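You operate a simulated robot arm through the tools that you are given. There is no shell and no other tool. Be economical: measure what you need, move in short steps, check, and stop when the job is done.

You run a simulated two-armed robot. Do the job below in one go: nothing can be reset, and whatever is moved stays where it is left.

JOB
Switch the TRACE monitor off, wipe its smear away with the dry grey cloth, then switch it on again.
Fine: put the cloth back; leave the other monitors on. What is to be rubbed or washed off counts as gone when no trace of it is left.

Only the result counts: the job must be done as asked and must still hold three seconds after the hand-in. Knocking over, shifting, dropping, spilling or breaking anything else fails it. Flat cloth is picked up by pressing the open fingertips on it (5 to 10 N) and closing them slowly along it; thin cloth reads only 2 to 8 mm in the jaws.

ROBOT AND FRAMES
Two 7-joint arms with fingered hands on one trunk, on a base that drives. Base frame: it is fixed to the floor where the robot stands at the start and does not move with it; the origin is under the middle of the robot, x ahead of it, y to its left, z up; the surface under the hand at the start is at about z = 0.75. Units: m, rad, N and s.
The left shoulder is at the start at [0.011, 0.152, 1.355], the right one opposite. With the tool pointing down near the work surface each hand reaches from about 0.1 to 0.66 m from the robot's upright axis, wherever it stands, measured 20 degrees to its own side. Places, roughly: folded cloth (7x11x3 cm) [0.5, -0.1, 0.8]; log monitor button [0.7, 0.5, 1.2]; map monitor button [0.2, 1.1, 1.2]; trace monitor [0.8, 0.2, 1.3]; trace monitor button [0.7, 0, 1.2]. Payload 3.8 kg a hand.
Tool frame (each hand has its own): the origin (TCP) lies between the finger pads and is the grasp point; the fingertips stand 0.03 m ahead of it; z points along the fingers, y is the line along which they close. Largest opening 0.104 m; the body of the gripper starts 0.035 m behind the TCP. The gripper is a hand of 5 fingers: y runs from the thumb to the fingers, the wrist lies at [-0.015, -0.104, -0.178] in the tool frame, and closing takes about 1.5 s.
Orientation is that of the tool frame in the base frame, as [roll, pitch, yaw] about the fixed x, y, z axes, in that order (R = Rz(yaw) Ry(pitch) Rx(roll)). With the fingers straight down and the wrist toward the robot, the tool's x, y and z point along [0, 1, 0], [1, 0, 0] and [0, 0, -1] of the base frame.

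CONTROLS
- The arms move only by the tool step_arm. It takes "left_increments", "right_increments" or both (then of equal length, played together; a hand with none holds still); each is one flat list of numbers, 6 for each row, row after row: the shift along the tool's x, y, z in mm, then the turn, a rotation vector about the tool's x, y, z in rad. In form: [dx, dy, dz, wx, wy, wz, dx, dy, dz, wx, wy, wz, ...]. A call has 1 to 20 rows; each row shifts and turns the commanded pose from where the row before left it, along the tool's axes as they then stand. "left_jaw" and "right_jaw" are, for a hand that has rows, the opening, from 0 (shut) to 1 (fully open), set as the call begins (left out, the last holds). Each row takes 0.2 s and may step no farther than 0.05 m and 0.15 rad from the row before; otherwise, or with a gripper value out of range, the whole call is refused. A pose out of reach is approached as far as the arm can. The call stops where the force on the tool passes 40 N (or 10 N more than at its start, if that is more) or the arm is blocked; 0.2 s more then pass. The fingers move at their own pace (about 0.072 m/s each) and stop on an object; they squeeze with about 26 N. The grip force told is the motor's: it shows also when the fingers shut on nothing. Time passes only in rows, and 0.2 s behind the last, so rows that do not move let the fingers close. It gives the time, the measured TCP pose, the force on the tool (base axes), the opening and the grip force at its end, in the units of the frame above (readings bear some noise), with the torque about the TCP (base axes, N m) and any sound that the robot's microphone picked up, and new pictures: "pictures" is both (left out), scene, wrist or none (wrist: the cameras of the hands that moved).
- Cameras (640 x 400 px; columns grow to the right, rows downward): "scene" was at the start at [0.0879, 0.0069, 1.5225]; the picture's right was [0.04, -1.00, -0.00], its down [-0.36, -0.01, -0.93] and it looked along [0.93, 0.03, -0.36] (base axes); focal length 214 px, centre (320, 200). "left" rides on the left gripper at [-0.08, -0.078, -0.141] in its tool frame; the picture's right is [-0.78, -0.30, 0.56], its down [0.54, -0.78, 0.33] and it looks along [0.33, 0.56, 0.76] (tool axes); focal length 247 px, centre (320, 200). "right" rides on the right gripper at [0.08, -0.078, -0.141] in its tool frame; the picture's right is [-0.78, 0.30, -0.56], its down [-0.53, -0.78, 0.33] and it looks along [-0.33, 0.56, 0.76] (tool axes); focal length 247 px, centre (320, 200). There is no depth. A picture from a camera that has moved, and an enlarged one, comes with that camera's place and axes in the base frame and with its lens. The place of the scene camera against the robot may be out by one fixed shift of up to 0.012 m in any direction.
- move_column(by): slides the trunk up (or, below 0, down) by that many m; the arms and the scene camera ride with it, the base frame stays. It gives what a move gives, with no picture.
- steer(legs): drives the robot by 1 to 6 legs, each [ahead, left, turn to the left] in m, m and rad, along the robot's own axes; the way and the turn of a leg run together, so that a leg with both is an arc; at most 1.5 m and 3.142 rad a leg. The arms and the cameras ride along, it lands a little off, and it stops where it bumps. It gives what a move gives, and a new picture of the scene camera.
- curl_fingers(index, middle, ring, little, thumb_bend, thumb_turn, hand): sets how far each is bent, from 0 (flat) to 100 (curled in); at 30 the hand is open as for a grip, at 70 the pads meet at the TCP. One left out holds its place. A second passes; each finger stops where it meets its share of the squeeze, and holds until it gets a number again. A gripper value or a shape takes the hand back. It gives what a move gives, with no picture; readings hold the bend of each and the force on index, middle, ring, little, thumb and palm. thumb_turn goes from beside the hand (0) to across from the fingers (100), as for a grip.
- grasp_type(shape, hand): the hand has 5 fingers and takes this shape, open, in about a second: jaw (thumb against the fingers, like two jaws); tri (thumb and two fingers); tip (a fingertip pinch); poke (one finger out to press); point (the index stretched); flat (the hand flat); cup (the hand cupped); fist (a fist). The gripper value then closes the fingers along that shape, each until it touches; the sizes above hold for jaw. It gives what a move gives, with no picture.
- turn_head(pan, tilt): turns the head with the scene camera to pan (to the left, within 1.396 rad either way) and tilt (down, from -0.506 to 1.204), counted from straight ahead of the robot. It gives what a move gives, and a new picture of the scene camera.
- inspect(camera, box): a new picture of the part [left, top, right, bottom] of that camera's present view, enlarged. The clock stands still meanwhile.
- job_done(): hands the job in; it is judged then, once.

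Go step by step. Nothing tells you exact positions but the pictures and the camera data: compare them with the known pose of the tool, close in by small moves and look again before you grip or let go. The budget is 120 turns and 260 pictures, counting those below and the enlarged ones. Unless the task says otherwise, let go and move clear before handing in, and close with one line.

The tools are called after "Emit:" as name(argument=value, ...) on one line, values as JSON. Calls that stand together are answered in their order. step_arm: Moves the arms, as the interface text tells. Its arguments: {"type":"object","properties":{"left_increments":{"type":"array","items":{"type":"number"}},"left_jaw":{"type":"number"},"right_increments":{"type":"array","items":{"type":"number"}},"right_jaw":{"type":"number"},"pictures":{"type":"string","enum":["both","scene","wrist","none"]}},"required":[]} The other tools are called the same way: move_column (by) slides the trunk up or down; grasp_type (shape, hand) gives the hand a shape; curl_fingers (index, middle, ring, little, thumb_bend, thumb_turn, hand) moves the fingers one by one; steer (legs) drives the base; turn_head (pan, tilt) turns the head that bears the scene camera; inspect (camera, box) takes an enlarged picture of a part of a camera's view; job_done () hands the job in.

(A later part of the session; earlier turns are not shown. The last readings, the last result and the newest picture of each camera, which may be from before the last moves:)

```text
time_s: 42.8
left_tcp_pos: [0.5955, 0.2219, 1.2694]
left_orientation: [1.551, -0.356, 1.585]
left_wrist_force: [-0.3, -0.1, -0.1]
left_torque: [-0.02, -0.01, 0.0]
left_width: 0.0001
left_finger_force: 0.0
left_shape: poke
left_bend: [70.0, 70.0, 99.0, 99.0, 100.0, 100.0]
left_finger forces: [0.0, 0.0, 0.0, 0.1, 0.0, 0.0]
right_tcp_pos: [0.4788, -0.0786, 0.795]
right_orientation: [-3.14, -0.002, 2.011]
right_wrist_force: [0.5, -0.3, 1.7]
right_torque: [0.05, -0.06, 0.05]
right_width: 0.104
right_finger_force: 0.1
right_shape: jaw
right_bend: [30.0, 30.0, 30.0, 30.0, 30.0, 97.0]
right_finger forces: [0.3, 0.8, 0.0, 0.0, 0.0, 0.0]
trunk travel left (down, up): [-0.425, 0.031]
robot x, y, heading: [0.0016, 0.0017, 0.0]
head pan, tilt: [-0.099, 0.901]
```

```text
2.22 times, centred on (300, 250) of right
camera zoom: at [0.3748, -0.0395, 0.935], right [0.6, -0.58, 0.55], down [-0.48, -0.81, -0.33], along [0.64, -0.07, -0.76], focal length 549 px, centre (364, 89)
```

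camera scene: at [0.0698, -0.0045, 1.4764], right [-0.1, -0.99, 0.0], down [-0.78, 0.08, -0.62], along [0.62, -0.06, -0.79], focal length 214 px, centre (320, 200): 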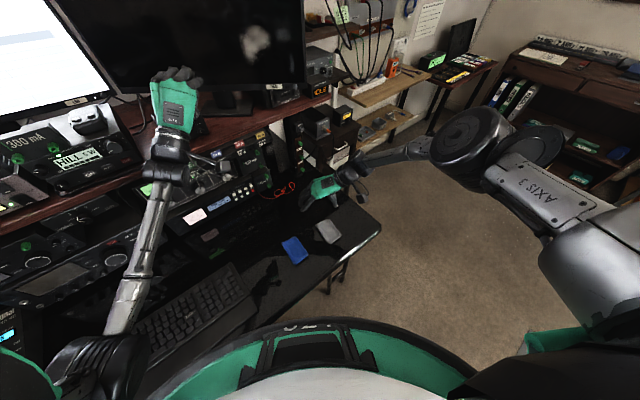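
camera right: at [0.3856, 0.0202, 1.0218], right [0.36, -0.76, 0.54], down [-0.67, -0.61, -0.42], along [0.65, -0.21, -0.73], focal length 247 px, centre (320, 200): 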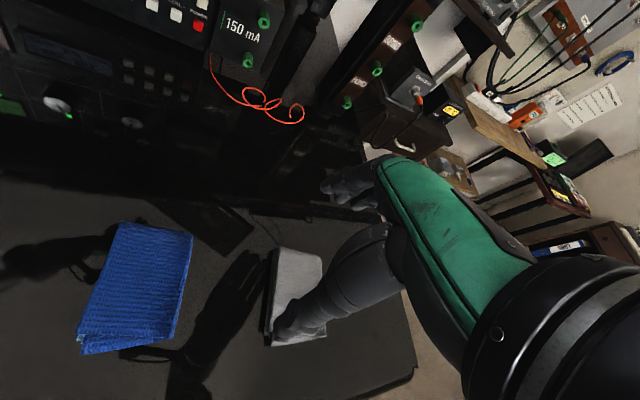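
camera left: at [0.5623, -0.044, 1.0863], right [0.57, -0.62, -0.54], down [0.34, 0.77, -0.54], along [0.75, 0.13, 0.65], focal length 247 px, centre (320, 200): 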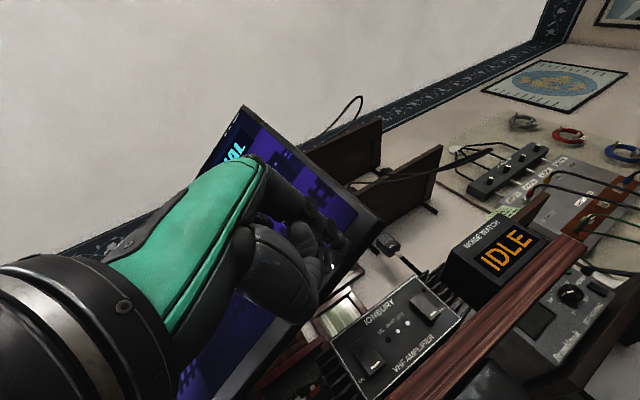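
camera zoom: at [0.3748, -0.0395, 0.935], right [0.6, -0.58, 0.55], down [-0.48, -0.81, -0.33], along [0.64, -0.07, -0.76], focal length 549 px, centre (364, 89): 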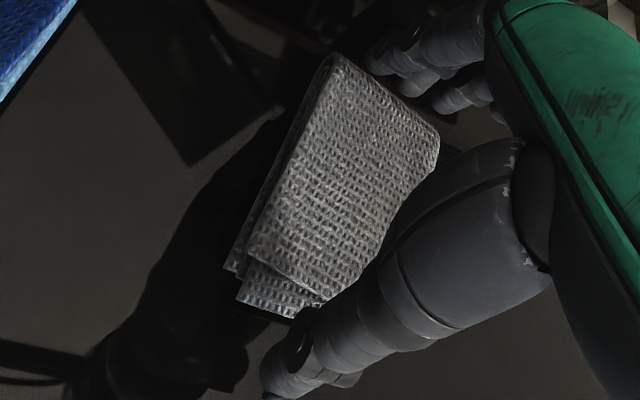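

The fingers just touch the far edge while the thumb has room at the near end. I'll lift slightly, shift 7 mm forward, and lower again.

Emit:
step_arm(right_increments=[0, 0, -5, 0, 0, 0, 0, 8, 0, 0, 0, 0, 0, 0, 5, 0, 0, 0, 0, 0, 3, 0, 0, 0], pictures="none")

Emit:
step_arm(right_increments=[0, 0, 3, 0, 0, 0], pictures="none")

Emit:
inspect(camera="right", box=[160, 160, 440, 340])

Emit:
inspect(camera="scene", box=[280, 180, 380, 260])

```text
time_s: 43.8
left_tcp_pos: [0.596, 0.2211, 1.2695]
left_orientation: [1.551, -0.356, 1.588]
left_wrist_force: [-0.2, -0.1, -0.3]
left_torque: [0.03, 0.01, 0.0]
left_width: 0.0
left_finger_force: 0.1
left_shape: poke
left_bend: [70.0, 70.0, 99.0, 99.0, 100.0, 100.0]
left_finger forces: [0.0, 0.0, 0.1, 0.0, 0.0, 0.0]
right_tcp_pos: [0.4853, -0.0733, 0.7924]
right_orientation: [-3.141, -0.002, 2.009]
right_wrist_force: [-0.5, -0.3, 0.2]
right_torque: [-0.01, -0.02, 0.02]
right_width: 0.1038
right_finger_force: 0.0
right_shape: jaw
right_bend: [30.0, 30.0, 30.0, 30.0, 30.0, 97.0]
right_finger forces: [0.1, 0.0, 0.0, 0.0, 0.0, 0.0]
trunk travel left (down, up): [-0.425, 0.031]
robot x, y, heading: [-0.0002, -0.0009, -0.004]
head pan, tilt: [-0.099, 0.901]
```

```text
time_s: 44.1
left_tcp_pos: [0.5944, 0.2217, 1.2692]
left_orientation: [1.551, -0.356, 1.589]
left_wrist_force: [0.4, 1.0, -0.5]
left_torque: [0.04, -0.02, 0.01]
left_width: 0.0
left_finger_force: 0.1
left_shape: poke
left_bend: [70.0, 70.0, 99.0, 99.0, 100.0, 100.0]
left_finger forces: [0.0, 0.0, 0.1, 0.1, 0.0, 0.1]
right_tcp_pos: [0.4866, -0.0747, 0.7914]
right_orientation: [3.141, -0.002, 2.007]
right_wrist_force: [0.5, 0.0, 0.6]
right_torque: [0.02, 0.07, -0.01]
right_width: 0.1038
right_finger_force: 0.0
right_shape: jaw
right_bend: [30.0, 30.0, 30.0, 30.0, 29.0, 97.0]
right_finger forces: [0.0, 0.1, 0.0, 0.0, 0.4, 0.1]
trunk travel left (down, up): [-0.425, 0.031]
robot x, y, heading: [-0.0005, -0.0032, -0.0]
head pan, tilt: [-0.099, 0.901]
```

```text
2.22 times, centred on (300, 250) of right
camera zoom: at [0.3825, -0.0355, 0.9302], right [0.6, -0.58, 0.55], down [-0.48, -0.81, -0.33], along [0.64, -0.07, -0.76], focal length 549 px, centre (364, 89)
```

zoom: 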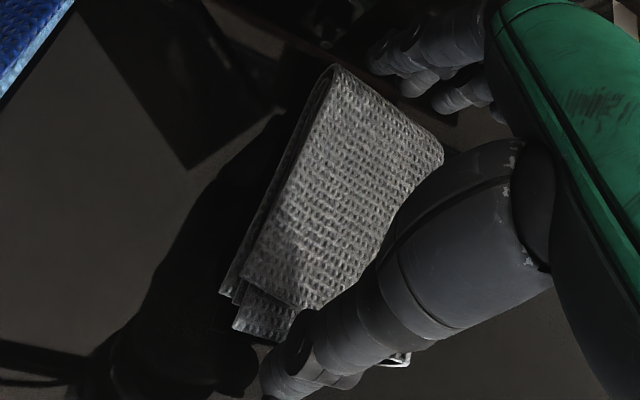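

```text
5.00 times, centred on (330, 220) of scene
camera zoom: at [0.0698, -0.0041, 1.4764], right [-0.1, -0.99, 0.0], down [-0.78, 0.08, -0.62], along [0.62, -0.06, -0.79], focal length 1072 px, centre (270, 100)
```

zoom: 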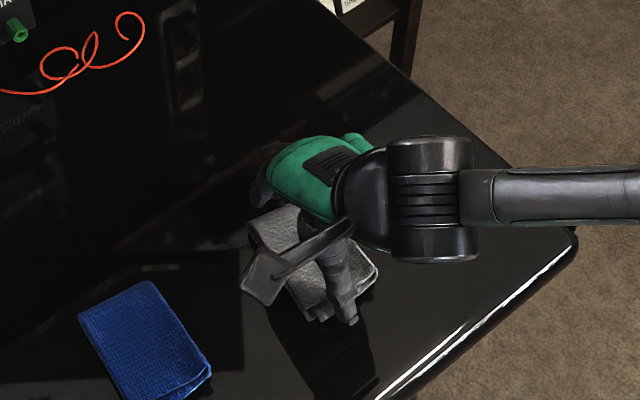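

Contact is minimal and the cloth sits between thumb and fingers. Closing gradually on its two ends.

Emit:
curl_fingers(hand="right", index=42, middle=42, ring=42, little=42, thumb_bend=42)

Emit:
inspect(camera="right", box=[160, 160, 440, 340])

```text
time_s: 45.1
left_tcp_pos: [0.5946, 0.2214, 1.2682]
left_orientation: [1.551, -0.356, 1.587]
left_wrist_force: [0.7, -0.5, -0.5]
left_torque: [-0.02, -0.01, 0.0]
left_width: 0.0
left_finger_force: 0.0
left_shape: poke
left_bend: [70.0, 70.0, 99.0, 99.0, 100.0, 100.0]
left_finger forces: [0.0, 0.0, 0.0, 0.0, 0.0, 0.0]
right_tcp_pos: [0.4861, -0.0747, 0.7906]
right_orientation: [-3.141, -0.002, 2.008]
right_wrist_force: [-0.1, 0.9, 6.5]
right_torque: [-0.01, -0.1, -0.01]
right_width: 0.0957
right_finger_force: 9.3
right_shape: fingers
right_bend: [36.0, 38.0, 39.0, 42.0, 32.0, 96.0]
right_finger forces: [4.0, 3.3, 2.7, 0.0, 9.0, 0.0]
trunk travel left (down, up): [-0.425, 0.031]
robot x, y, heading: [-0.0011, 0.002, -0.0]
head pan, tilt: [-0.099, 0.901]
```

```text
2.22 times, centred on (300, 250) of right
camera zoom: at [0.3821, -0.0352, 0.9305], right [0.6, -0.58, 0.56], down [-0.48, -0.81, -0.33], along [0.64, -0.07, -0.76], focal length 549 px, centre (364, 89)
```

zoom: 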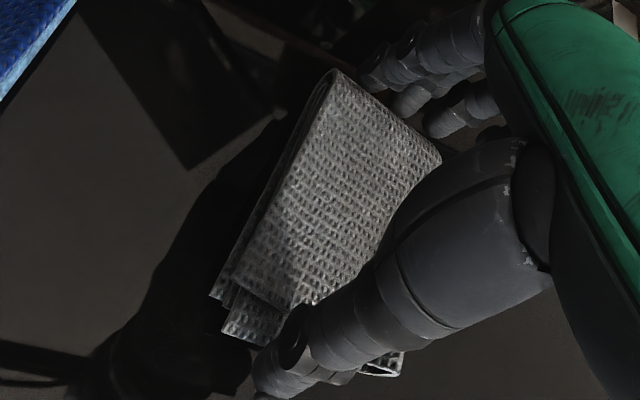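

The jaws are squeezing the cloth at about 96 mm, with forces balanced. I'll tighten further.

Emit:
curl_fingers(hand="right", index=50, middle=50, ring=50, little=50, thumb_bend=50)

Emit:
inspect(camera="right", box=[160, 160, 440, 340])

```text
time_s: 46.1
left_tcp_pos: [0.594, 0.2217, 1.2692]
left_orientation: [1.551, -0.355, 1.587]
left_wrist_force: [-0.5, 0.5, 0.0]
left_torque: [-0.02, 0.02, -0.02]
left_width: 0.0
left_finger_force: 0.0
left_shape: poke
left_bend: [70.0, 70.0, 99.0, 99.0, 100.0, 100.0]
left_finger forces: [0.0, 0.0, 0.0, 0.1, 0.0, 0.1]
right_tcp_pos: [0.4866, -0.0744, 0.7909]
right_orientation: [3.141, -0.002, 2.009]
right_wrist_force: [-0.1, -0.2, 10.2]
right_torque: [-0.09, 0.04, -0.01]
right_width: 0.0906
right_finger_force: 12.8
right_shape: fingers
right_bend: [43.0, 45.0, 45.0, 50.0, 31.0, 96.0]
right_finger forces: [4.9, 4.5, 3.5, 0.0, 12.2, 0.1]
trunk travel left (down, up): [-0.425, 0.031]
robot x, y, heading: [0.0031, 0.0026, 0.006]
head pan, tilt: [-0.099, 0.901]
```

```text
2.22 times, centred on (300, 250) of right
camera zoom: at [0.3818, -0.0352, 0.9306], right [0.6, -0.58, 0.56], down [-0.48, -0.81, -0.33], along [0.64, -0.07, -0.76], focal length 549 px, centre (364, 89)
```

zoom: 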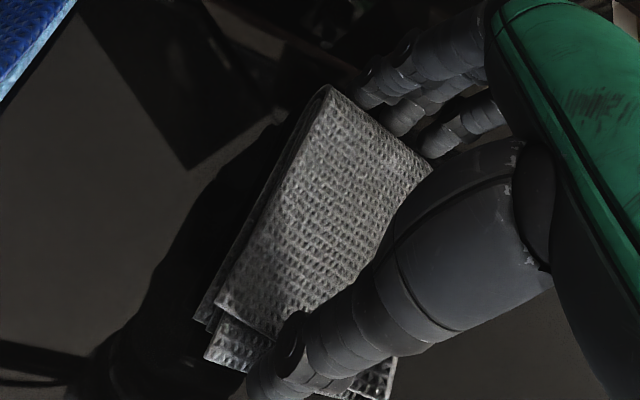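

Emit:
curl_fingers(hand="right", index=58, middle=58, ring=58, little=58, thumb_bend=65)

Emit:
inspect(camera="right", box=[160, 160, 440, 340])

Emit:
inspect(camera="scene", box=[280, 180, 380, 260])

```text
time_s: 47.1
left_tcp_pos: [0.5955, 0.2206, 1.2696]
left_orientation: [1.551, -0.356, 1.585]
left_wrist_force: [1.0, -0.3, -0.2]
left_torque: [-0.01, 0.02, 0.06]
left_width: 0.0001
left_finger_force: 0.0
left_shape: poke
left_bend: [70.0, 70.0, 99.0, 99.0, 100.0, 100.0]
left_finger forces: [0.1, 0.1, 0.1, 0.0, 0.0, 0.0]
right_tcp_pos: [0.4864, -0.0742, 0.79]
right_orientation: [-3.14, -0.002, 2.01]
right_wrist_force: [0.1, -0.4, 9.8]
right_torque: [-0.06, 0.11, 0.03]
right_width: 0.0881
right_finger_force: 16.2
right_shape: fingers
right_bend: [48.0, 51.0, 51.0, 57.0, 28.0, 95.0]
right_finger forces: [6.5, 6.0, 4.4, 0.1, 16.0, 0.0]
trunk travel left (down, up): [-0.425, 0.031]
robot x, y, heading: [0.0024, 0.0002, 0.001]
head pan, tilt: [-0.099, 0.901]
```

```text
2.22 times, centred on (300, 250) of right
camera zoom: at [0.3818, -0.0353, 0.9304], right [0.6, -0.58, 0.56], down [-0.48, -0.81, -0.33], along [0.64, -0.07, -0.76], focal length 549 px, centre (364, 89)
```

zoom: 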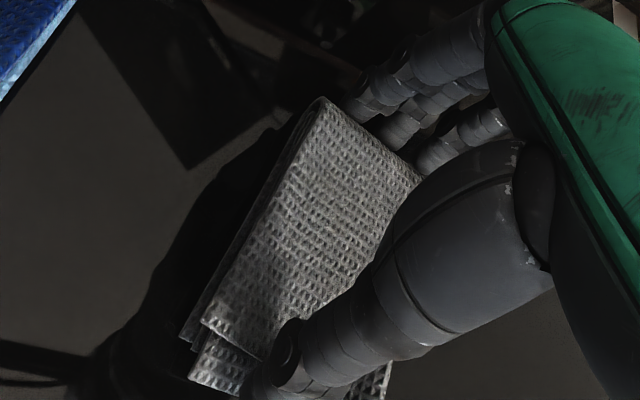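

```text
5.00 times, centred on (330, 220) of scene
camera zoom: at [0.0688, -0.004, 1.4765], right [-0.1, -0.99, 0.0], down [-0.78, 0.08, -0.62], along [0.62, -0.06, -0.79], focal length 1072 px, centre (270, 100)
```

zoom: 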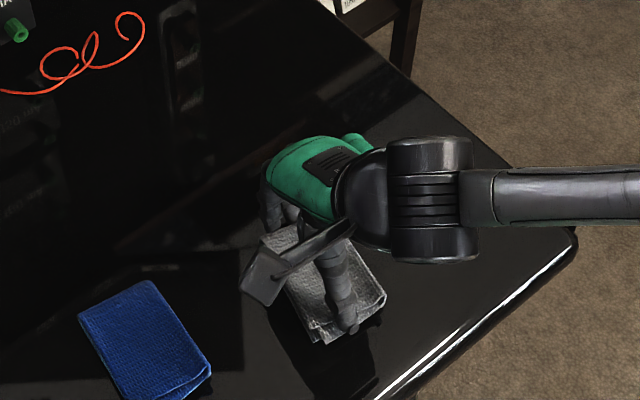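

The cloth is squeezed with about 16 N. Trying a small lift.

Emit:
step_arm(right_increments=[0, 0, -4, 0, 0, 0, 0, 0, -5, 0, 0, 0, 0, 0, -6, 0, 0, 0], pictures="none")

Emit:
inspect(camera="right", box=[160, 160, 440, 340])

Emit:
inspect(camera="scene", box=[280, 180, 380, 260])

```text
time_s: 48.0
left_tcp_pos: [0.5936, 0.221, 1.2689]
left_orientation: [1.551, -0.355, 1.584]
left_wrist_force: [0.0, 0.3, 1.1]
left_torque: [0.0, 0.01, 0.0]
left_width: 0.0
left_finger_force: 0.0
left_shape: poke
left_bend: [70.0, 70.0, 99.0, 99.0, 100.0, 100.0]
left_finger forces: [0.0, 0.1, 0.1, 0.0, 0.0, 0.0]
right_tcp_pos: [0.4868, -0.0755, 0.8054]
right_orientation: [-3.141, -0.002, 2.009]
right_wrist_force: [-0.4, 0.2, 6.3]
right_torque: [-0.14, 0.42, -0.01]
right_width: 0.0726
right_finger_force: 8.3
right_shape: fingers
right_bend: [52.0, 54.0, 55.0, 57.0, 36.0, 96.0]
right_finger forces: [3.7, 2.7, 1.5, 0.1, 8.8, 0.0]
trunk travel left (down, up): [-0.425, 0.031]
robot x, y, heading: [0.0003, 0.0021, 0.003]
head pan, tilt: [-0.099, 0.901]
```

```text
2.22 times, centred on (300, 250) of right
camera zoom: at [0.382, -0.0357, 0.9454], right [0.6, -0.58, 0.56], down [-0.48, -0.81, -0.33], along [0.64, -0.07, -0.76], focal length 549 px, centre (364, 89)
```

zoom: 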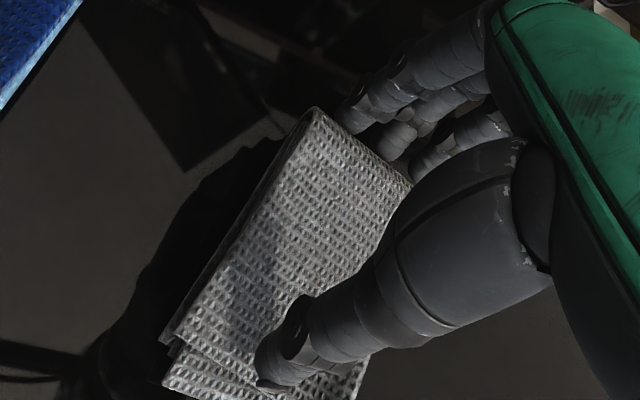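

```text
5.00 times, centred on (330, 220) of scene
camera zoom: at [0.069, -0.0038, 1.4765], right [-0.1, -1.0, 0.0], down [-0.78, 0.08, -0.62], along [0.62, -0.06, -0.79], focal length 1072 px, centre (270, 100)
```

zoom: 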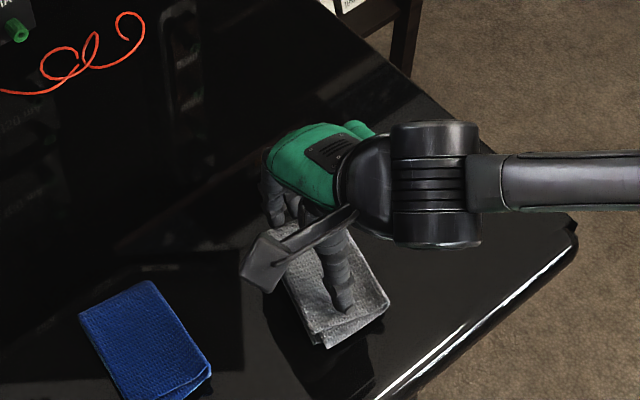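

The thumb turned out to rest on top, so the cloth is longer than the opening; only its short side fits. The left arm suits that angle better, so I'll release, park the right hand to the right, and use the left hand for the cloth.

Emit:
step_arm(right_increments=[0, 0, -10, 0, 0, 0, 0, 0, -40, 0, 0, 0, 0, 0, -50, 0, 0, 0, 0, 0, -50, 0, 0, 0, -20, 0, -50, 0, 0, 0, -40, 0, -50, 0, 0, 0, -40, 0, -50, 0, 0, 0, -40, 0, -50, 0, 0, 0, -40, 0, -50, 0, 0, 0, -40, 0, -20, 0, 0, 0], left_increments=[0, 0, 0, 0, 0, 0, 0, 0, 0, 0, 0, 0, 0, 0, -20, 0, 0, -0.1, 0, 0, -20, 0, 0, -0.13, 0, 0, -20, 0, 0, -0.125, 0, 0, 0, 0.14, 0, 0, 0, 0, 0, 0.14, 0, 0, 0, 0, 0, 0.14, 0, 0, 0, 0, 0, 0.14, 0, 0, 0, 0, 0, 0.14, 0, 0])

```text
refused: row 5 steps farther than a row can; nothing moved
```

Emit:
step_arm(right_increments=[0, 0, -10, 0, 0, 0, 0, 0, -40, 0, 0, 0, 0, 0, -48, 0, 0, 0, 0, 0, -48, 0, 0, 0, -20, 0, -40, 0, 0, 0, -30, 0, -35, 0, 0, 0, -30, 0, -35, 0, 0, 0, -30, 0, -35, 0, 0, 0, -30, 0, -35, 0, 0, 0, -30, 0, -35, 0, 0, 0], left_increments=[0, 0, 0, 0, 0, 0, 0, 0, 0, 0, 0, 0, 0, 0, -20, 0, 0, -0.1, 0, 0, -20, 0, 0, -0.13, 0, 0, -20, 0, 0, -0.125, 0, 0, 0, 0.14, 0, 0, 0, 0, 0, 0.14, 0, 0, 0, 0, 0, 0.14, 0, 0, 0, 0, 0, 0.14, 0, 0, 0, 0, 0, 0.14, 0, 0])

```text
time_s: 50.1
left_tcp_pos: [0.5369, 0.2193, 1.2683]
left_orientation: [2.255, -0.001, 1.582]
left_wrist_force: [-0.1, 0.0, 0.5]
left_torque: [0.01, 0.01, 0.04]
left_width: 0.0
left_finger_force: 0.1
left_shape: poke
left_bend: [70.0, 70.0, 99.0, 99.0, 100.0, 100.0]
left_finger forces: [0.0, 0.0, 0.0, 0.0, 0.0, 0.1]
right_tcp_pos: [0.5608, -0.2327, 1.164]
right_orientation: [-3.139, -0.005, 2.01]
right_wrist_force: [-0.7, -0.9, 0.1]
right_torque: [-0.02, 0.01, 0.02]
right_width: 0.0488
right_finger_force: 0.0
right_shape: fingers
right_bend: [57.0, 57.0, 57.0, 57.0, 46.0, 97.0]
right_finger forces: [0.1, 0.0, 0.0, 0.0, 0.0, 0.1]
trunk travel left (down, up): [-0.425, 0.031]
robot x, y, heading: [-0.002, 0.0007, -0.0]
head pan, tilt: [-0.099, 0.901]
camera scene: at [0.0705, -0.0046, 1.4764], right [-0.1, -1.0, 0.0], down [-0.78, 0.08, -0.62], along [0.61, -0.06, -0.79], focal length 214 px, centre (320, 200)
camera right: at [0.4558, -0.1933, 1.3051], right [0.6, -0.58, 0.55], down [-0.48, -0.81, -0.33], along [0.64, -0.07, -0.76], focal length 247 px, centre (320, 200)
camera left: at [0.3793, 0.138, 1.2956], right [0.25, -0.77, -0.58], down [-0.24, 0.53, -0.81], along [0.94, 0.34, -0.05], focal length 247 px, centre (320, 200)
```

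scene: 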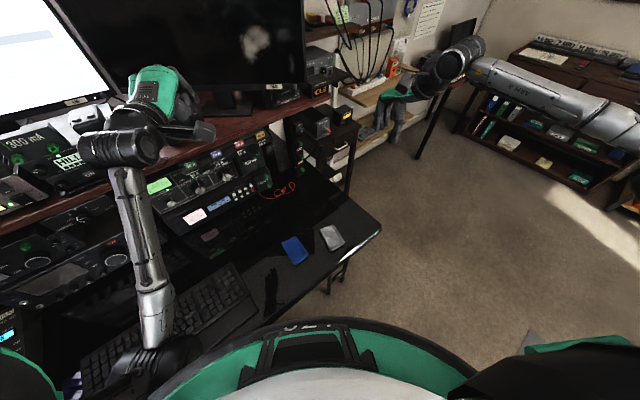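
right: 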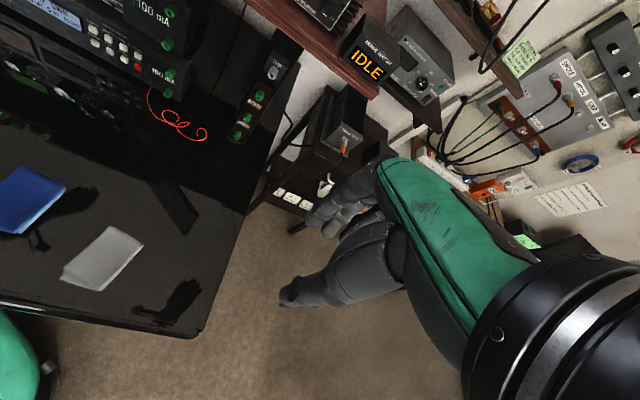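
left: 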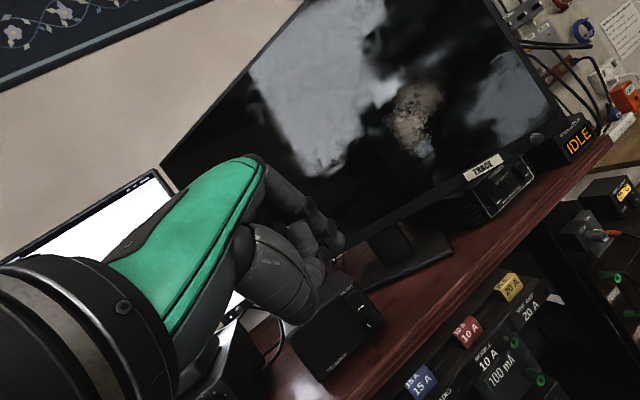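

The cloth is now at about [0.456, -0.096], still fully on the desk, with its short side along about -68°. Now the left hand: jaw shape, pointing down, and over toward the cloth.

Emit:
grasp_type(shape="jaw", hand="left")

Emit:
step_arm(left_increments=[0, 0, 0, 0.148, 0, 0, 0, 0, 0, 0.148, 0, 0, 0, 0, 0, 0.148, 0, 0, 0, 0, 0, 0.148, 0, 0, 0, 0, 0, 0.148, 0, 0, 0, 0, 0, 0.146, 0, 0, -31, -8, 34, 0, 0, 0, -31, -8, 34, 0, 0, 0, -31, -8, 34, 0, 0, 0, -31, -8, 34, 0, 0, 0, -31, -8, 34, 0, 0, 0, -31, -8, 34, 0, 0, 0, -31, -8, 34, 0, 0, 0])

```text
time_s: 51.0
left_tcp_pos: [0.5366, 0.2202, 1.2691]
left_orientation: [2.251, -0.001, 1.579]
left_wrist_force: [-0.1, 0.7, 0.4]
left_torque: [0.03, -0.01, 0.02]
left_width: 0.1043
left_finger_force: 0.1
left_shape: jaw
left_bend: [30.0, 30.0, 30.0, 30.0, 30.0, 98.0]
left_finger forces: [0.1, 0.1, 0.0, 0.0, 0.1, 0.0]
right_tcp_pos: [0.5607, -0.2322, 1.1652]
right_orientation: [3.141, -0.001, 2.008]
right_wrist_force: [-0.2, 1.0, -0.3]
right_torque: [0.02, -0.03, 0.03]
right_width: 0.0486
right_finger_force: 0.1
right_shape: fingers
right_bend: [57.0, 57.0, 57.0, 57.0, 46.0, 97.0]
right_finger forces: [0.0, 0.0, 0.0, 0.0, 0.1, 0.0]
trunk travel left (down, up): [-0.425, 0.031]
robot x, y, heading: [0.0023, 0.0022, 0.0]
head pan, tilt: [-0.099, 0.901]
```

```text
time_s: 53.9
left_tcp_pos: [0.4815, 0.0044, 1.0286]
left_orientation: [3.138, -0.003, 1.579]
left_wrist_force: [-0.2, 0.1, -0.3]
left_torque: [0.01, 0.03, 0.01]
left_width: 0.1038
left_finger_force: 0.1
left_shape: jaw
left_bend: [30.0, 30.0, 30.0, 30.0, 30.0, 98.0]
left_finger forces: [0.1, 0.0, 0.0, 0.1, 0.1, 0.0]
right_tcp_pos: [0.5588, -0.2329, 1.1648]
right_orientation: [3.141, -0.003, 2.007]
right_wrist_force: [-0.3, 0.9, -1.0]
right_torque: [0.0, 0.01, 0.0]
right_width: 0.0485
right_finger_force: 0.1
right_shape: fingers
right_bend: [57.0, 57.0, 57.0, 57.0, 46.0, 97.0]
right_finger forces: [0.0, 0.0, 0.0, 0.0, 0.1, 0.1]
trunk travel left (down, up): [-0.425, 0.031]
robot x, y, heading: [0.0025, 0.0002, 0.005]
head pan, tilt: [-0.099, 0.901]
camera scene: at [0.0696, -0.0053, 1.4764], right [-0.1, -1.0, 0.0], down [-0.78, 0.08, -0.62], along [0.62, -0.06, -0.79], focal length 214 px, centre (320, 200)
camera left: at [0.4042, -0.0767, 1.1678], right [-0.29, -0.78, -0.56], down [-0.78, 0.53, -0.34], along [0.56, 0.34, -0.76], focal length 247 px, centre (320, 200)
```

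scene: 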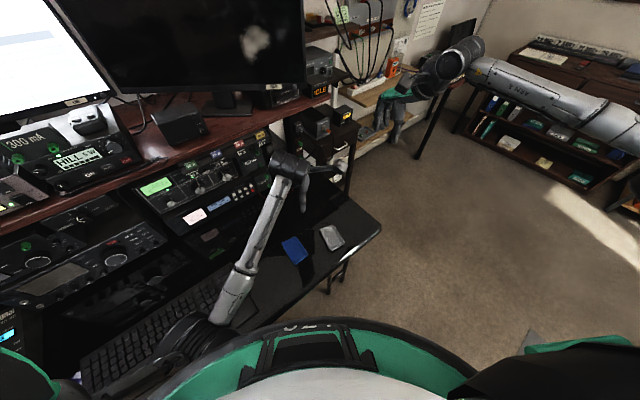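
left: 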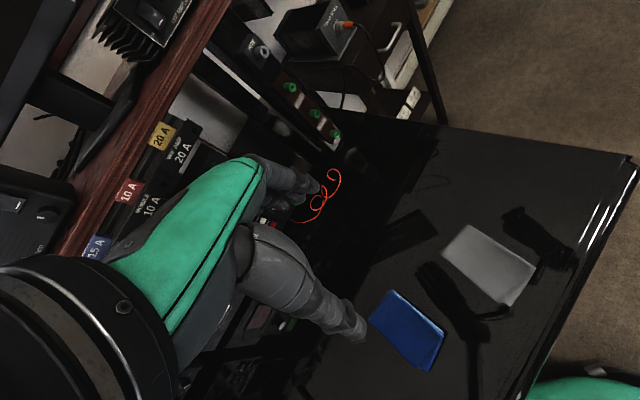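

Emit:
step_arm(left_increments=[-33, -8, 28, 0, 0, 0, -33, -8, 28, 0, 0, 0, -34, -9, 24, 0, 0, 0, 0, 0, 0, 0, 0, 0.134, 0, 0, 0, 0, 0, 0.134, 0, 0, 0, 0, 0, 0.134, 0, 0, 0, 0, 0, 0.134, 0, 0, 0, 0, 0, 0.134, 0, 0, 0, 0, 0, 0.134, 0, 0, 0, 0, 0, 0.134, 0, 0, 0, 0, 0, 0.134, 0, 0, 0, 0, 0, 0.13])

```text
time_s: 56.5
left_tcp_pos: [0.4591, -0.0979, 0.9476]
left_orientation: [-3.141, -0.002, 0.374]
left_wrist_force: [-0.2, 0.4, -0.2]
left_torque: [0.01, -0.01, 0.0]
left_width: 0.104
left_finger_force: 0.0
left_shape: jaw
left_bend: [30.0, 30.0, 30.0, 30.0, 30.0, 97.0]
left_finger forces: [0.0, 0.0, 0.0, 0.0, 0.0, 0.1]
right_tcp_pos: [0.5599, -0.2311, 1.1636]
right_orientation: [-3.142, -0.002, 2.01]
right_wrist_force: [-0.9, -0.6, -0.5]
right_torque: [-0.02, 0.01, -0.02]
right_width: 0.0485
right_finger_force: 0.0
right_shape: fingers
right_bend: [57.0, 57.0, 57.0, 57.0, 46.0, 97.0]
right_finger forces: [0.1, 0.1, 0.1, 0.0, 0.0, 0.1]
trunk travel left (down, up): [-0.425, 0.031]
robot x, y, heading: [0.0001, -0.0005, -0.001]
head pan, tilt: [-0.099, 0.901]
camera scene: at [0.0704, -0.0044, 1.4764], right [-0.1, -1.0, 0.0], down [-0.78, 0.08, -0.62], along [0.61, -0.06, -0.79], focal length 214 px, centre (320, 200)
camera left: at [0.357, -0.0551, 1.0886], right [-0.83, -0.01, -0.56], down [0.21, 0.92, -0.33], along [0.52, -0.39, -0.76], focal length 247 px, centre (320, 200)
```

scene: 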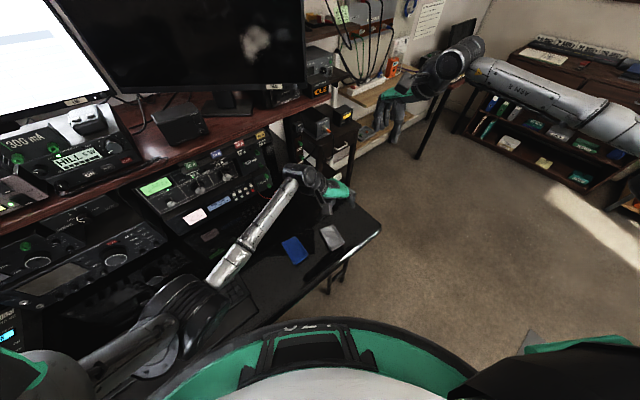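
left: 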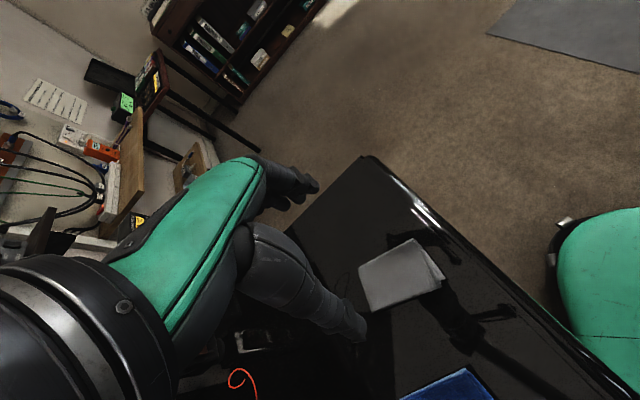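

The left hand is aligned with the cloth's short side; the cloth centre is about [0.460, -0.091]. Lowering part way and checking.

Emit:
step_arm(left_increments=[3, -6, 40, 0, 0, 0, 0, 0, 40, 0, 0, 0, 0, 0, 40, 0, 0, 0, 0, 0, 15, 0, 0, 0], pictures="none")

Emit:
inspect(camera="left", box=[220, 150, 500, 350])

Emit:
inspect(camera="scene", box=[280, 180, 380, 260])

```text
time_s: 57.5
left_tcp_pos: [0.4609, -0.0943, 0.8147]
left_orientation: [-3.141, -0.005, 0.378]
left_wrist_force: [0.8, -0.5, 0.3]
left_torque: [0.01, 0.03, 0.02]
left_width: 0.1043
left_finger_force: 0.1
left_shape: jaw
left_bend: [30.0, 30.0, 30.0, 30.0, 30.0, 97.0]
left_finger forces: [0.0, 0.0, 0.0, 0.0, 0.0, 0.0]
right_tcp_pos: [0.5601, -0.2321, 1.1662]
right_orientation: [3.14, -0.003, 2.007]
right_wrist_force: [0.1, -0.8, -0.1]
right_torque: [-0.02, -0.02, -0.01]
right_width: 0.0486
right_finger_force: 0.0
right_shape: fingers
right_bend: [57.0, 57.0, 57.0, 57.0, 46.0, 97.0]
right_finger forces: [0.1, 0.1, 0.1, 0.0, 0.0, 0.0]
trunk travel left (down, up): [-0.425, 0.031]
robot x, y, heading: [-0.0048, -0.0015, 0.003]
head pan, tilt: [-0.099, 0.901]
```

```text
2.00 times, centred on (360, 250) of left
camera zoom: at [0.3582, -0.0513, 0.9553], right [-0.83, -0.01, -0.56], down [0.21, 0.92, -0.33], along [0.52, -0.39, -0.76], focal length 494 px, centre (240, 100)
```

zoom: 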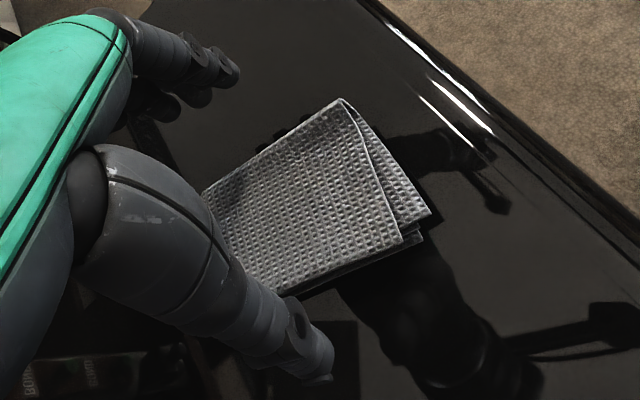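

```text
5.00 times, centred on (330, 220) of scene
camera zoom: at [0.07, -0.0044, 1.4764], right [-0.1, -1.0, 0.0], down [-0.78, 0.08, -0.62], along [0.62, -0.06, -0.79], focal length 1072 px, centre (270, 100)
```

zoom: 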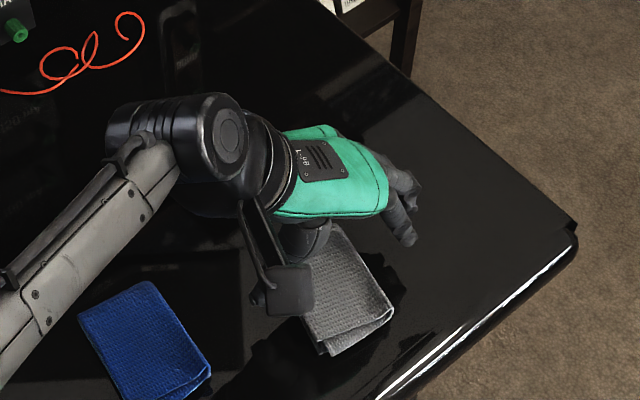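

Well aligned, with space on both sides of the cloth. I'll shift 11 mm toward its middle and lower the fingers beside it.

Emit:
step_arm(left_increments=[-11, -4, 0, 0, 0, 0, 0, 0, 12, 0, 0, 0, 0, 0, 8, 0, 0, 0], pictures="none")

Emit:
step_arm(left_increments=[0, 0, 4, 0, 0, 0], pictures="none")

Emit:
step_arm(left_increments=[0, 0, 4, 0, 0, 0], pictures="none")

Emit:
inspect(camera="left", box=[220, 150, 500, 350])

```text
time_s: 58.2
left_tcp_pos: [0.4499, -0.0928, 0.7939]
left_orientation: [3.141, -0.002, 0.378]
left_wrist_force: [-0.3, -1.1, -0.9]
left_torque: [-0.04, 0.04, -0.03]
left_width: 0.104
left_finger_force: 0.1
left_shape: jaw
left_bend: [30.0, 30.0, 30.0, 30.0, 30.0, 97.0]
left_finger forces: [0.0, 0.1, 0.0, 0.1, 0.1, 0.1]
right_tcp_pos: [0.5609, -0.2317, 1.165]
right_orientation: [3.14, -0.004, 2.008]
right_wrist_force: [-1.3, -1.0, 0.4]
right_torque: [0.01, 0.0, -0.03]
right_width: 0.0486
right_finger_force: 0.1
right_shape: fingers
right_bend: [57.0, 57.0, 57.0, 57.0, 46.0, 97.0]
right_finger forces: [0.0, 0.1, 0.0, 0.0, 0.1, 0.0]
trunk travel left (down, up): [-0.425, 0.031]
robot x, y, heading: [-0.0026, 0.0013, 0.003]
head pan, tilt: [-0.099, 0.901]
```

```text
time_s: 58.6
left_tcp_pos: [0.4494, -0.0917, 0.7903]
left_orientation: [3.141, -0.003, 0.379]
left_wrist_force: [-0.1, 0.4, 0.1]
left_torque: [-0.03, -0.04, -0.01]
left_width: 0.1038
left_finger_force: 0.0
left_shape: jaw
left_bend: [30.0, 30.0, 30.0, 30.0, 30.0, 97.0]
left_finger forces: [0.0, 0.0, 0.0, 0.2, 0.0, 0.0]
right_tcp_pos: [0.5611, -0.231, 1.1646]
right_orientation: [-3.141, -0.004, 2.01]
right_wrist_force: [0.2, 0.1, 0.9]
right_torque: [0.01, 0.01, -0.01]
right_width: 0.0489
right_finger_force: 0.1
right_shape: fingers
right_bend: [57.0, 57.0, 57.0, 57.0, 46.0, 97.0]
right_finger forces: [0.0, 0.0, 0.1, 0.0, 0.0, 0.1]
trunk travel left (down, up): [-0.425, 0.031]
robot x, y, heading: [-0.0003, 0.0006, -0.001]
head pan, tilt: [-0.099, 0.901]
```

```text
time_s: 59.0
left_tcp_pos: [0.4499, -0.0925, 0.7863]
left_orientation: [3.14, -0.004, 0.376]
left_wrist_force: [-0.4, -0.1, 0.3]
left_torque: [0.02, 0.0, 0.0]
left_width: 0.1042
left_finger_force: 0.1
left_shape: jaw
left_bend: [30.0, 30.0, 30.0, 30.0, 30.0, 97.0]
left_finger forces: [0.0, 0.0, 0.0, 0.0, 0.1, 0.0]
right_tcp_pos: [0.5595, -0.2319, 1.1659]
right_orientation: [-3.141, -0.002, 2.006]
right_wrist_force: [-0.1, -0.6, 0.3]
right_torque: [0.0, -0.02, 0.03]
right_width: 0.0486
right_finger_force: 0.0
right_shape: fingers
right_bend: [57.0, 57.0, 57.0, 57.0, 46.0, 97.0]
right_finger forces: [0.0, 0.0, 0.0, 0.1, 0.1, 0.0]
trunk travel left (down, up): [-0.425, 0.031]
robot x, y, heading: [0.0015, -0.0026, 0.002]
head pan, tilt: [-0.099, 0.901]
```

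```text
2.00 times, centred on (360, 250) of left
camera zoom: at [0.3456, -0.0493, 0.926], right [-0.83, -0.01, -0.56], down [0.21, 0.92, -0.33], along [0.52, -0.39, -0.76], focal length 494 px, centre (240, 100)
```

zoom: 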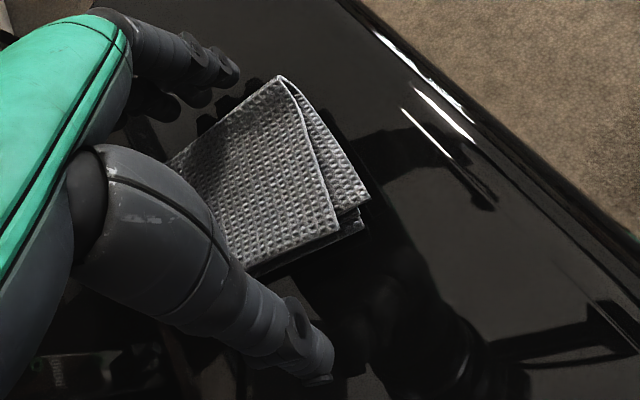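

The jaws now straddle the cloth without contact. Closing evenly in stages.

Emit:
curl_fingers(hand="left", index=42, middle=42, ring=42, little=42, thumb_bend=42)

Emit:
curl_fingers(hand="left", index=50, middle=50, ring=50, little=50, thumb_bend=50)

Emit:
inspect(camera="left", box=[220, 150, 500, 350])

```text
time_s: 60.0
left_tcp_pos: [0.4495, -0.0913, 0.7861]
left_orientation: [3.141, -0.003, 0.376]
left_wrist_force: [-0.5, -0.7, -0.7]
left_torque: [0.03, -0.01, 0.0]
left_width: 0.0734
left_finger_force: 0.0
left_shape: fingers
left_bend: [42.0, 42.0, 42.0, 42.0, 42.0, 97.0]
left_finger forces: [0.0, 0.0, 0.0, 0.0, 0.0, 0.0]
right_tcp_pos: [0.5602, -0.2314, 1.1644]
right_orientation: [3.141, -0.005, 2.008]
right_wrist_force: [0.8, 0.7, 0.0]
right_torque: [-0.02, 0.02, 0.01]
right_width: 0.0484
right_finger_force: 0.1
right_shape: fingers
right_bend: [57.0, 57.0, 57.0, 57.0, 46.0, 97.0]
right_finger forces: [0.0, 0.0, 0.0, 0.0, 0.0, 0.0]
trunk travel left (down, up): [-0.425, 0.031]
robot x, y, heading: [0.0005, -0.0022, -0.002]
head pan, tilt: [-0.099, 0.901]
```

```text
time_s: 61.0
left_tcp_pos: [0.4489, -0.0917, 0.7849]
left_orientation: [3.141, -0.003, 0.375]
left_wrist_force: [0.8, 0.5, 0.8]
left_torque: [0.02, -0.02, -0.01]
left_width: 0.0592
left_finger_force: 3.5
left_shape: fingers
left_bend: [48.0, 49.0, 49.0, 50.0, 47.0, 97.0]
left_finger forces: [1.3, 1.0, 1.0, 0.0, 3.3, 0.1]
right_tcp_pos: [0.561, -0.2316, 1.1647]
right_orientation: [-3.141, -0.004, 2.008]
right_wrist_force: [-0.2, -0.2, -0.1]
right_torque: [0.02, 0.02, 0.01]
right_width: 0.0485
right_finger_force: 0.0
right_shape: fingers
right_bend: [57.0, 57.0, 57.0, 57.0, 46.0, 97.0]
right_finger forces: [0.1, 0.0, 0.0, 0.0, 0.0, 0.0]
trunk travel left (down, up): [-0.425, 0.031]
robot x, y, heading: [0.001, -0.0035, -0.004]
head pan, tilt: [-0.099, 0.901]
```

```text
2.00 times, centred on (360, 250) of left
camera zoom: at [0.3457, -0.0491, 0.9259], right [-0.83, -0.01, -0.56], down [0.21, 0.92, -0.33], along [0.52, -0.39, -0.76], focal length 494 px, centre (240, 100)
```

zoom: 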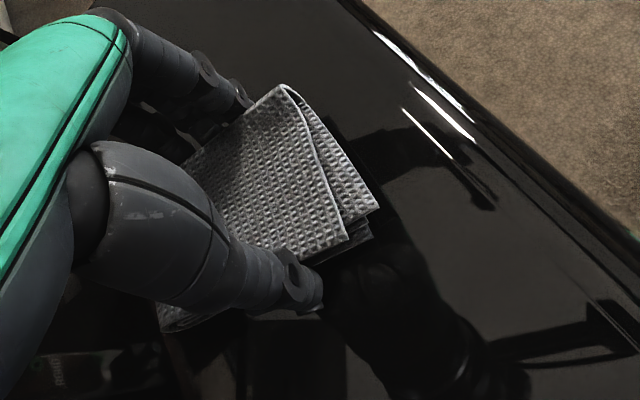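

The cloth is held between thumb and three fingers at 59 mm. Tightening the grip.

Emit:
curl_fingers(hand="left", index=58, middle=58, ring=58, little=58, thumb_bend=60)

Emit:
inspect(camera="left", box=[220, 150, 500, 350])

```text
time_s: 62.0
left_tcp_pos: [0.4483, -0.0911, 0.7844]
left_orientation: [-3.141, -0.005, 0.378]
left_wrist_force: [0.1, 0.1, 1.0]
left_torque: [-0.01, -0.02, 0.0]
left_width: 0.0574
left_finger_force: 12.1
left_shape: fingers
left_bend: [51.0, 53.0, 53.0, 57.0, 47.0, 96.0]
left_finger forces: [5.3, 3.6, 3.0, 0.1, 11.8, 0.1]
right_tcp_pos: [0.5601, -0.2322, 1.1646]
right_orientation: [3.141, -0.004, 2.008]
right_wrist_force: [-0.4, 0.4, 0.3]
right_torque: [0.02, -0.01, 0.01]
right_width: 0.0482
right_finger_force: 0.1
right_shape: fingers
right_bend: [57.0, 57.0, 57.0, 57.0, 46.0, 97.0]
right_finger forces: [0.0, 0.0, 0.1, 0.0, 0.1, 0.1]
trunk travel left (down, up): [-0.425, 0.031]
robot x, y, heading: [0.0017, -0.0015, 0.003]
head pan, tilt: [-0.099, 0.901]
```

```text
2.00 times, centred on (360, 250) of left
camera zoom: at [0.3457, -0.0491, 0.9259], right [-0.83, -0.01, -0.56], down [0.21, 0.92, -0.33], along [0.52, -0.39, -0.76], focal length 494 px, centre (240, 100)
```

zoom: 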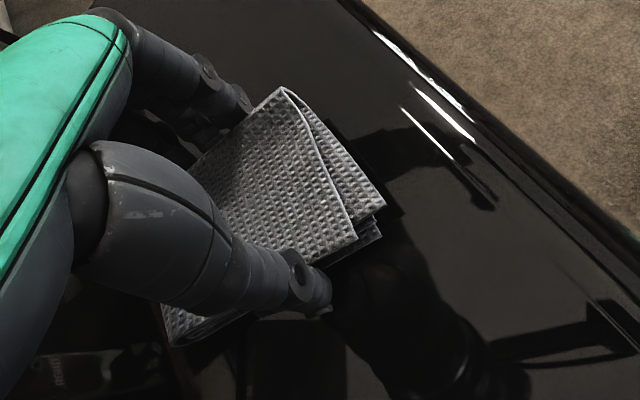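

The grip is good, but the fingertips are almost flush with the cloth's underside. I'll open slightly, rise 10 mm and re-grip so the cloth stands proud for wiping.

Emit:
curl_fingers(hand="left", index=43, middle=43, ring=43, little=43, thumb_bend=42)

Emit:
step_arm(left_increments=[0, 0, -5, 0, 0, 0, 0, 0, -5, 0, 0, 0], pictures="none")

Emit:
curl_fingers(hand="left", index=52, middle=52, ring=52, little=52, thumb_bend=52)

Emit:
curl_fingers(hand="left", index=60, middle=60, ring=60, little=60, thumb_bend=64)

Emit:
inspect(camera="left", box=[220, 150, 500, 350])

```text
time_s: 63.0
left_tcp_pos: [0.449, -0.0899, 0.786]
left_orientation: [-3.14, -0.003, 0.377]
left_wrist_force: [0.1, 0.4, -0.1]
left_torque: [0.0, 0.03, 0.01]
left_width: 0.071
left_finger_force: 0.0
left_shape: fingers
left_bend: [43.0, 43.0, 43.0, 43.0, 42.0, 97.0]
left_finger forces: [0.0, 0.0, 0.0, 0.0, 0.1, 0.0]
right_tcp_pos: [0.5604, -0.2317, 1.1648]
right_orientation: [-3.141, -0.004, 2.008]
right_wrist_force: [0.5, -0.5, 0.2]
right_torque: [-0.03, -0.04, 0.01]
right_width: 0.0485
right_finger_force: 0.1
right_shape: fingers
right_bend: [57.0, 57.0, 57.0, 57.0, 46.0, 97.0]
right_finger forces: [0.0, 0.1, 0.0, 0.0, 0.1, 0.0]
trunk travel left (down, up): [-0.425, 0.031]
robot x, y, heading: [-0.0013, -0.0029, -0.003]
head pan, tilt: [-0.099, 0.901]
```

```text
time_s: 63.6
left_tcp_pos: [0.4488, -0.0917, 0.7967]
left_orientation: [-3.142, -0.002, 0.377]
left_wrist_force: [-0.6, 0.8, 0.6]
left_torque: [0.02, 0.0, 0.03]
left_width: 0.0711
left_finger_force: 0.0
left_shape: fingers
left_bend: [43.0, 43.0, 43.0, 43.0, 42.0, 97.0]
left_finger forces: [0.0, 0.0, 0.0, 0.0, 0.1, 0.0]
right_tcp_pos: [0.5602, -0.2316, 1.1642]
right_orientation: [-3.141, -0.002, 2.009]
right_wrist_force: [-0.3, 0.2, -0.4]
right_torque: [0.0, 0.03, 0.02]
right_width: 0.0484
right_finger_force: 0.0
right_shape: fingers
right_bend: [57.0, 57.0, 57.0, 57.0, 46.0, 97.0]
right_finger forces: [0.1, 0.0, 0.0, 0.1, 0.1, 0.0]
trunk travel left (down, up): [-0.425, 0.031]
robot x, y, heading: [0.0, 0.0021, -0.006]
head pan, tilt: [-0.099, 0.901]
```

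```text
time_s: 64.7
left_tcp_pos: [0.4492, -0.0919, 0.7963]
left_orientation: [3.14, -0.002, 0.377]
left_wrist_force: [-0.5, 0.9, 2.3]
left_torque: [-0.01, 0.0, 0.01]
left_width: 0.0566
left_finger_force: 3.7
left_shape: fingers
left_bend: [49.0, 50.0, 52.0, 52.0, 48.0, 97.0]
left_finger forces: [1.6, 1.6, 0.0, 0.0, 3.2, 0.0]
right_tcp_pos: [0.5603, -0.2328, 1.1653]
right_orientation: [3.142, -0.001, 2.009]
right_wrist_force: [0.6, -0.3, -1.0]
right_torque: [0.02, 0.02, 0.04]
right_width: 0.0485
right_finger_force: 0.1
right_shape: fingers
right_bend: [57.0, 57.0, 57.0, 57.0, 46.0, 97.0]
right_finger forces: [0.1, 0.0, 0.1, 0.1, 0.0, 0.1]
trunk travel left (down, up): [-0.425, 0.031]
robot x, y, heading: [0.0035, -0.0017, 0.002]
head pan, tilt: [-0.099, 0.901]
```

```text
time_s: 65.7
left_tcp_pos: [0.4488, -0.0908, 0.7968]
left_orientation: [3.14, -0.005, 0.376]
left_wrist_force: [1.1, -0.3, 7.6]
left_torque: [0.02, -0.05, -0.03]
left_width: 0.0538
left_finger_force: 10.5
left_shape: fingers
left_bend: [53.0, 55.0, 58.0, 60.0, 48.0, 96.0]
left_finger forces: [4.7, 4.5, 1.5, 0.0, 10.1, 0.0]
right_tcp_pos: [0.5594, -0.2325, 1.1651]
right_orientation: [3.14, -0.002, 2.008]
right_wrist_force: [0.8, 0.7, 0.1]
right_torque: [-0.01, 0.0, 0.03]
right_width: 0.0486
right_finger_force: 0.0
right_shape: fingers
right_bend: [57.0, 57.0, 57.0, 57.0, 46.0, 97.0]
right_finger forces: [0.0, 0.1, 0.0, 0.1, 0.0, 0.1]
trunk travel left (down, up): [-0.425, 0.031]
robot x, y, heading: [-0.0011, -0.0046, 0.002]
head pan, tilt: [-0.099, 0.901]
```

```text
2.00 times, centred on (360, 250) of left
camera zoom: at [0.3454, -0.0492, 0.9366], right [-0.83, -0.01, -0.56], down [0.21, 0.92, -0.33], along [0.52, -0.39, -0.76], focal length 494 px, centre (240, 100)
```

zoom: 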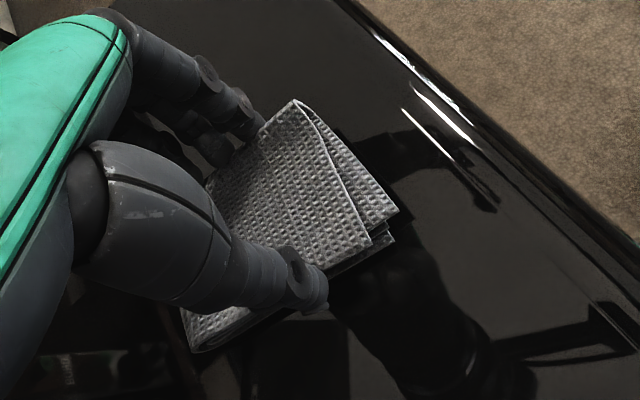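

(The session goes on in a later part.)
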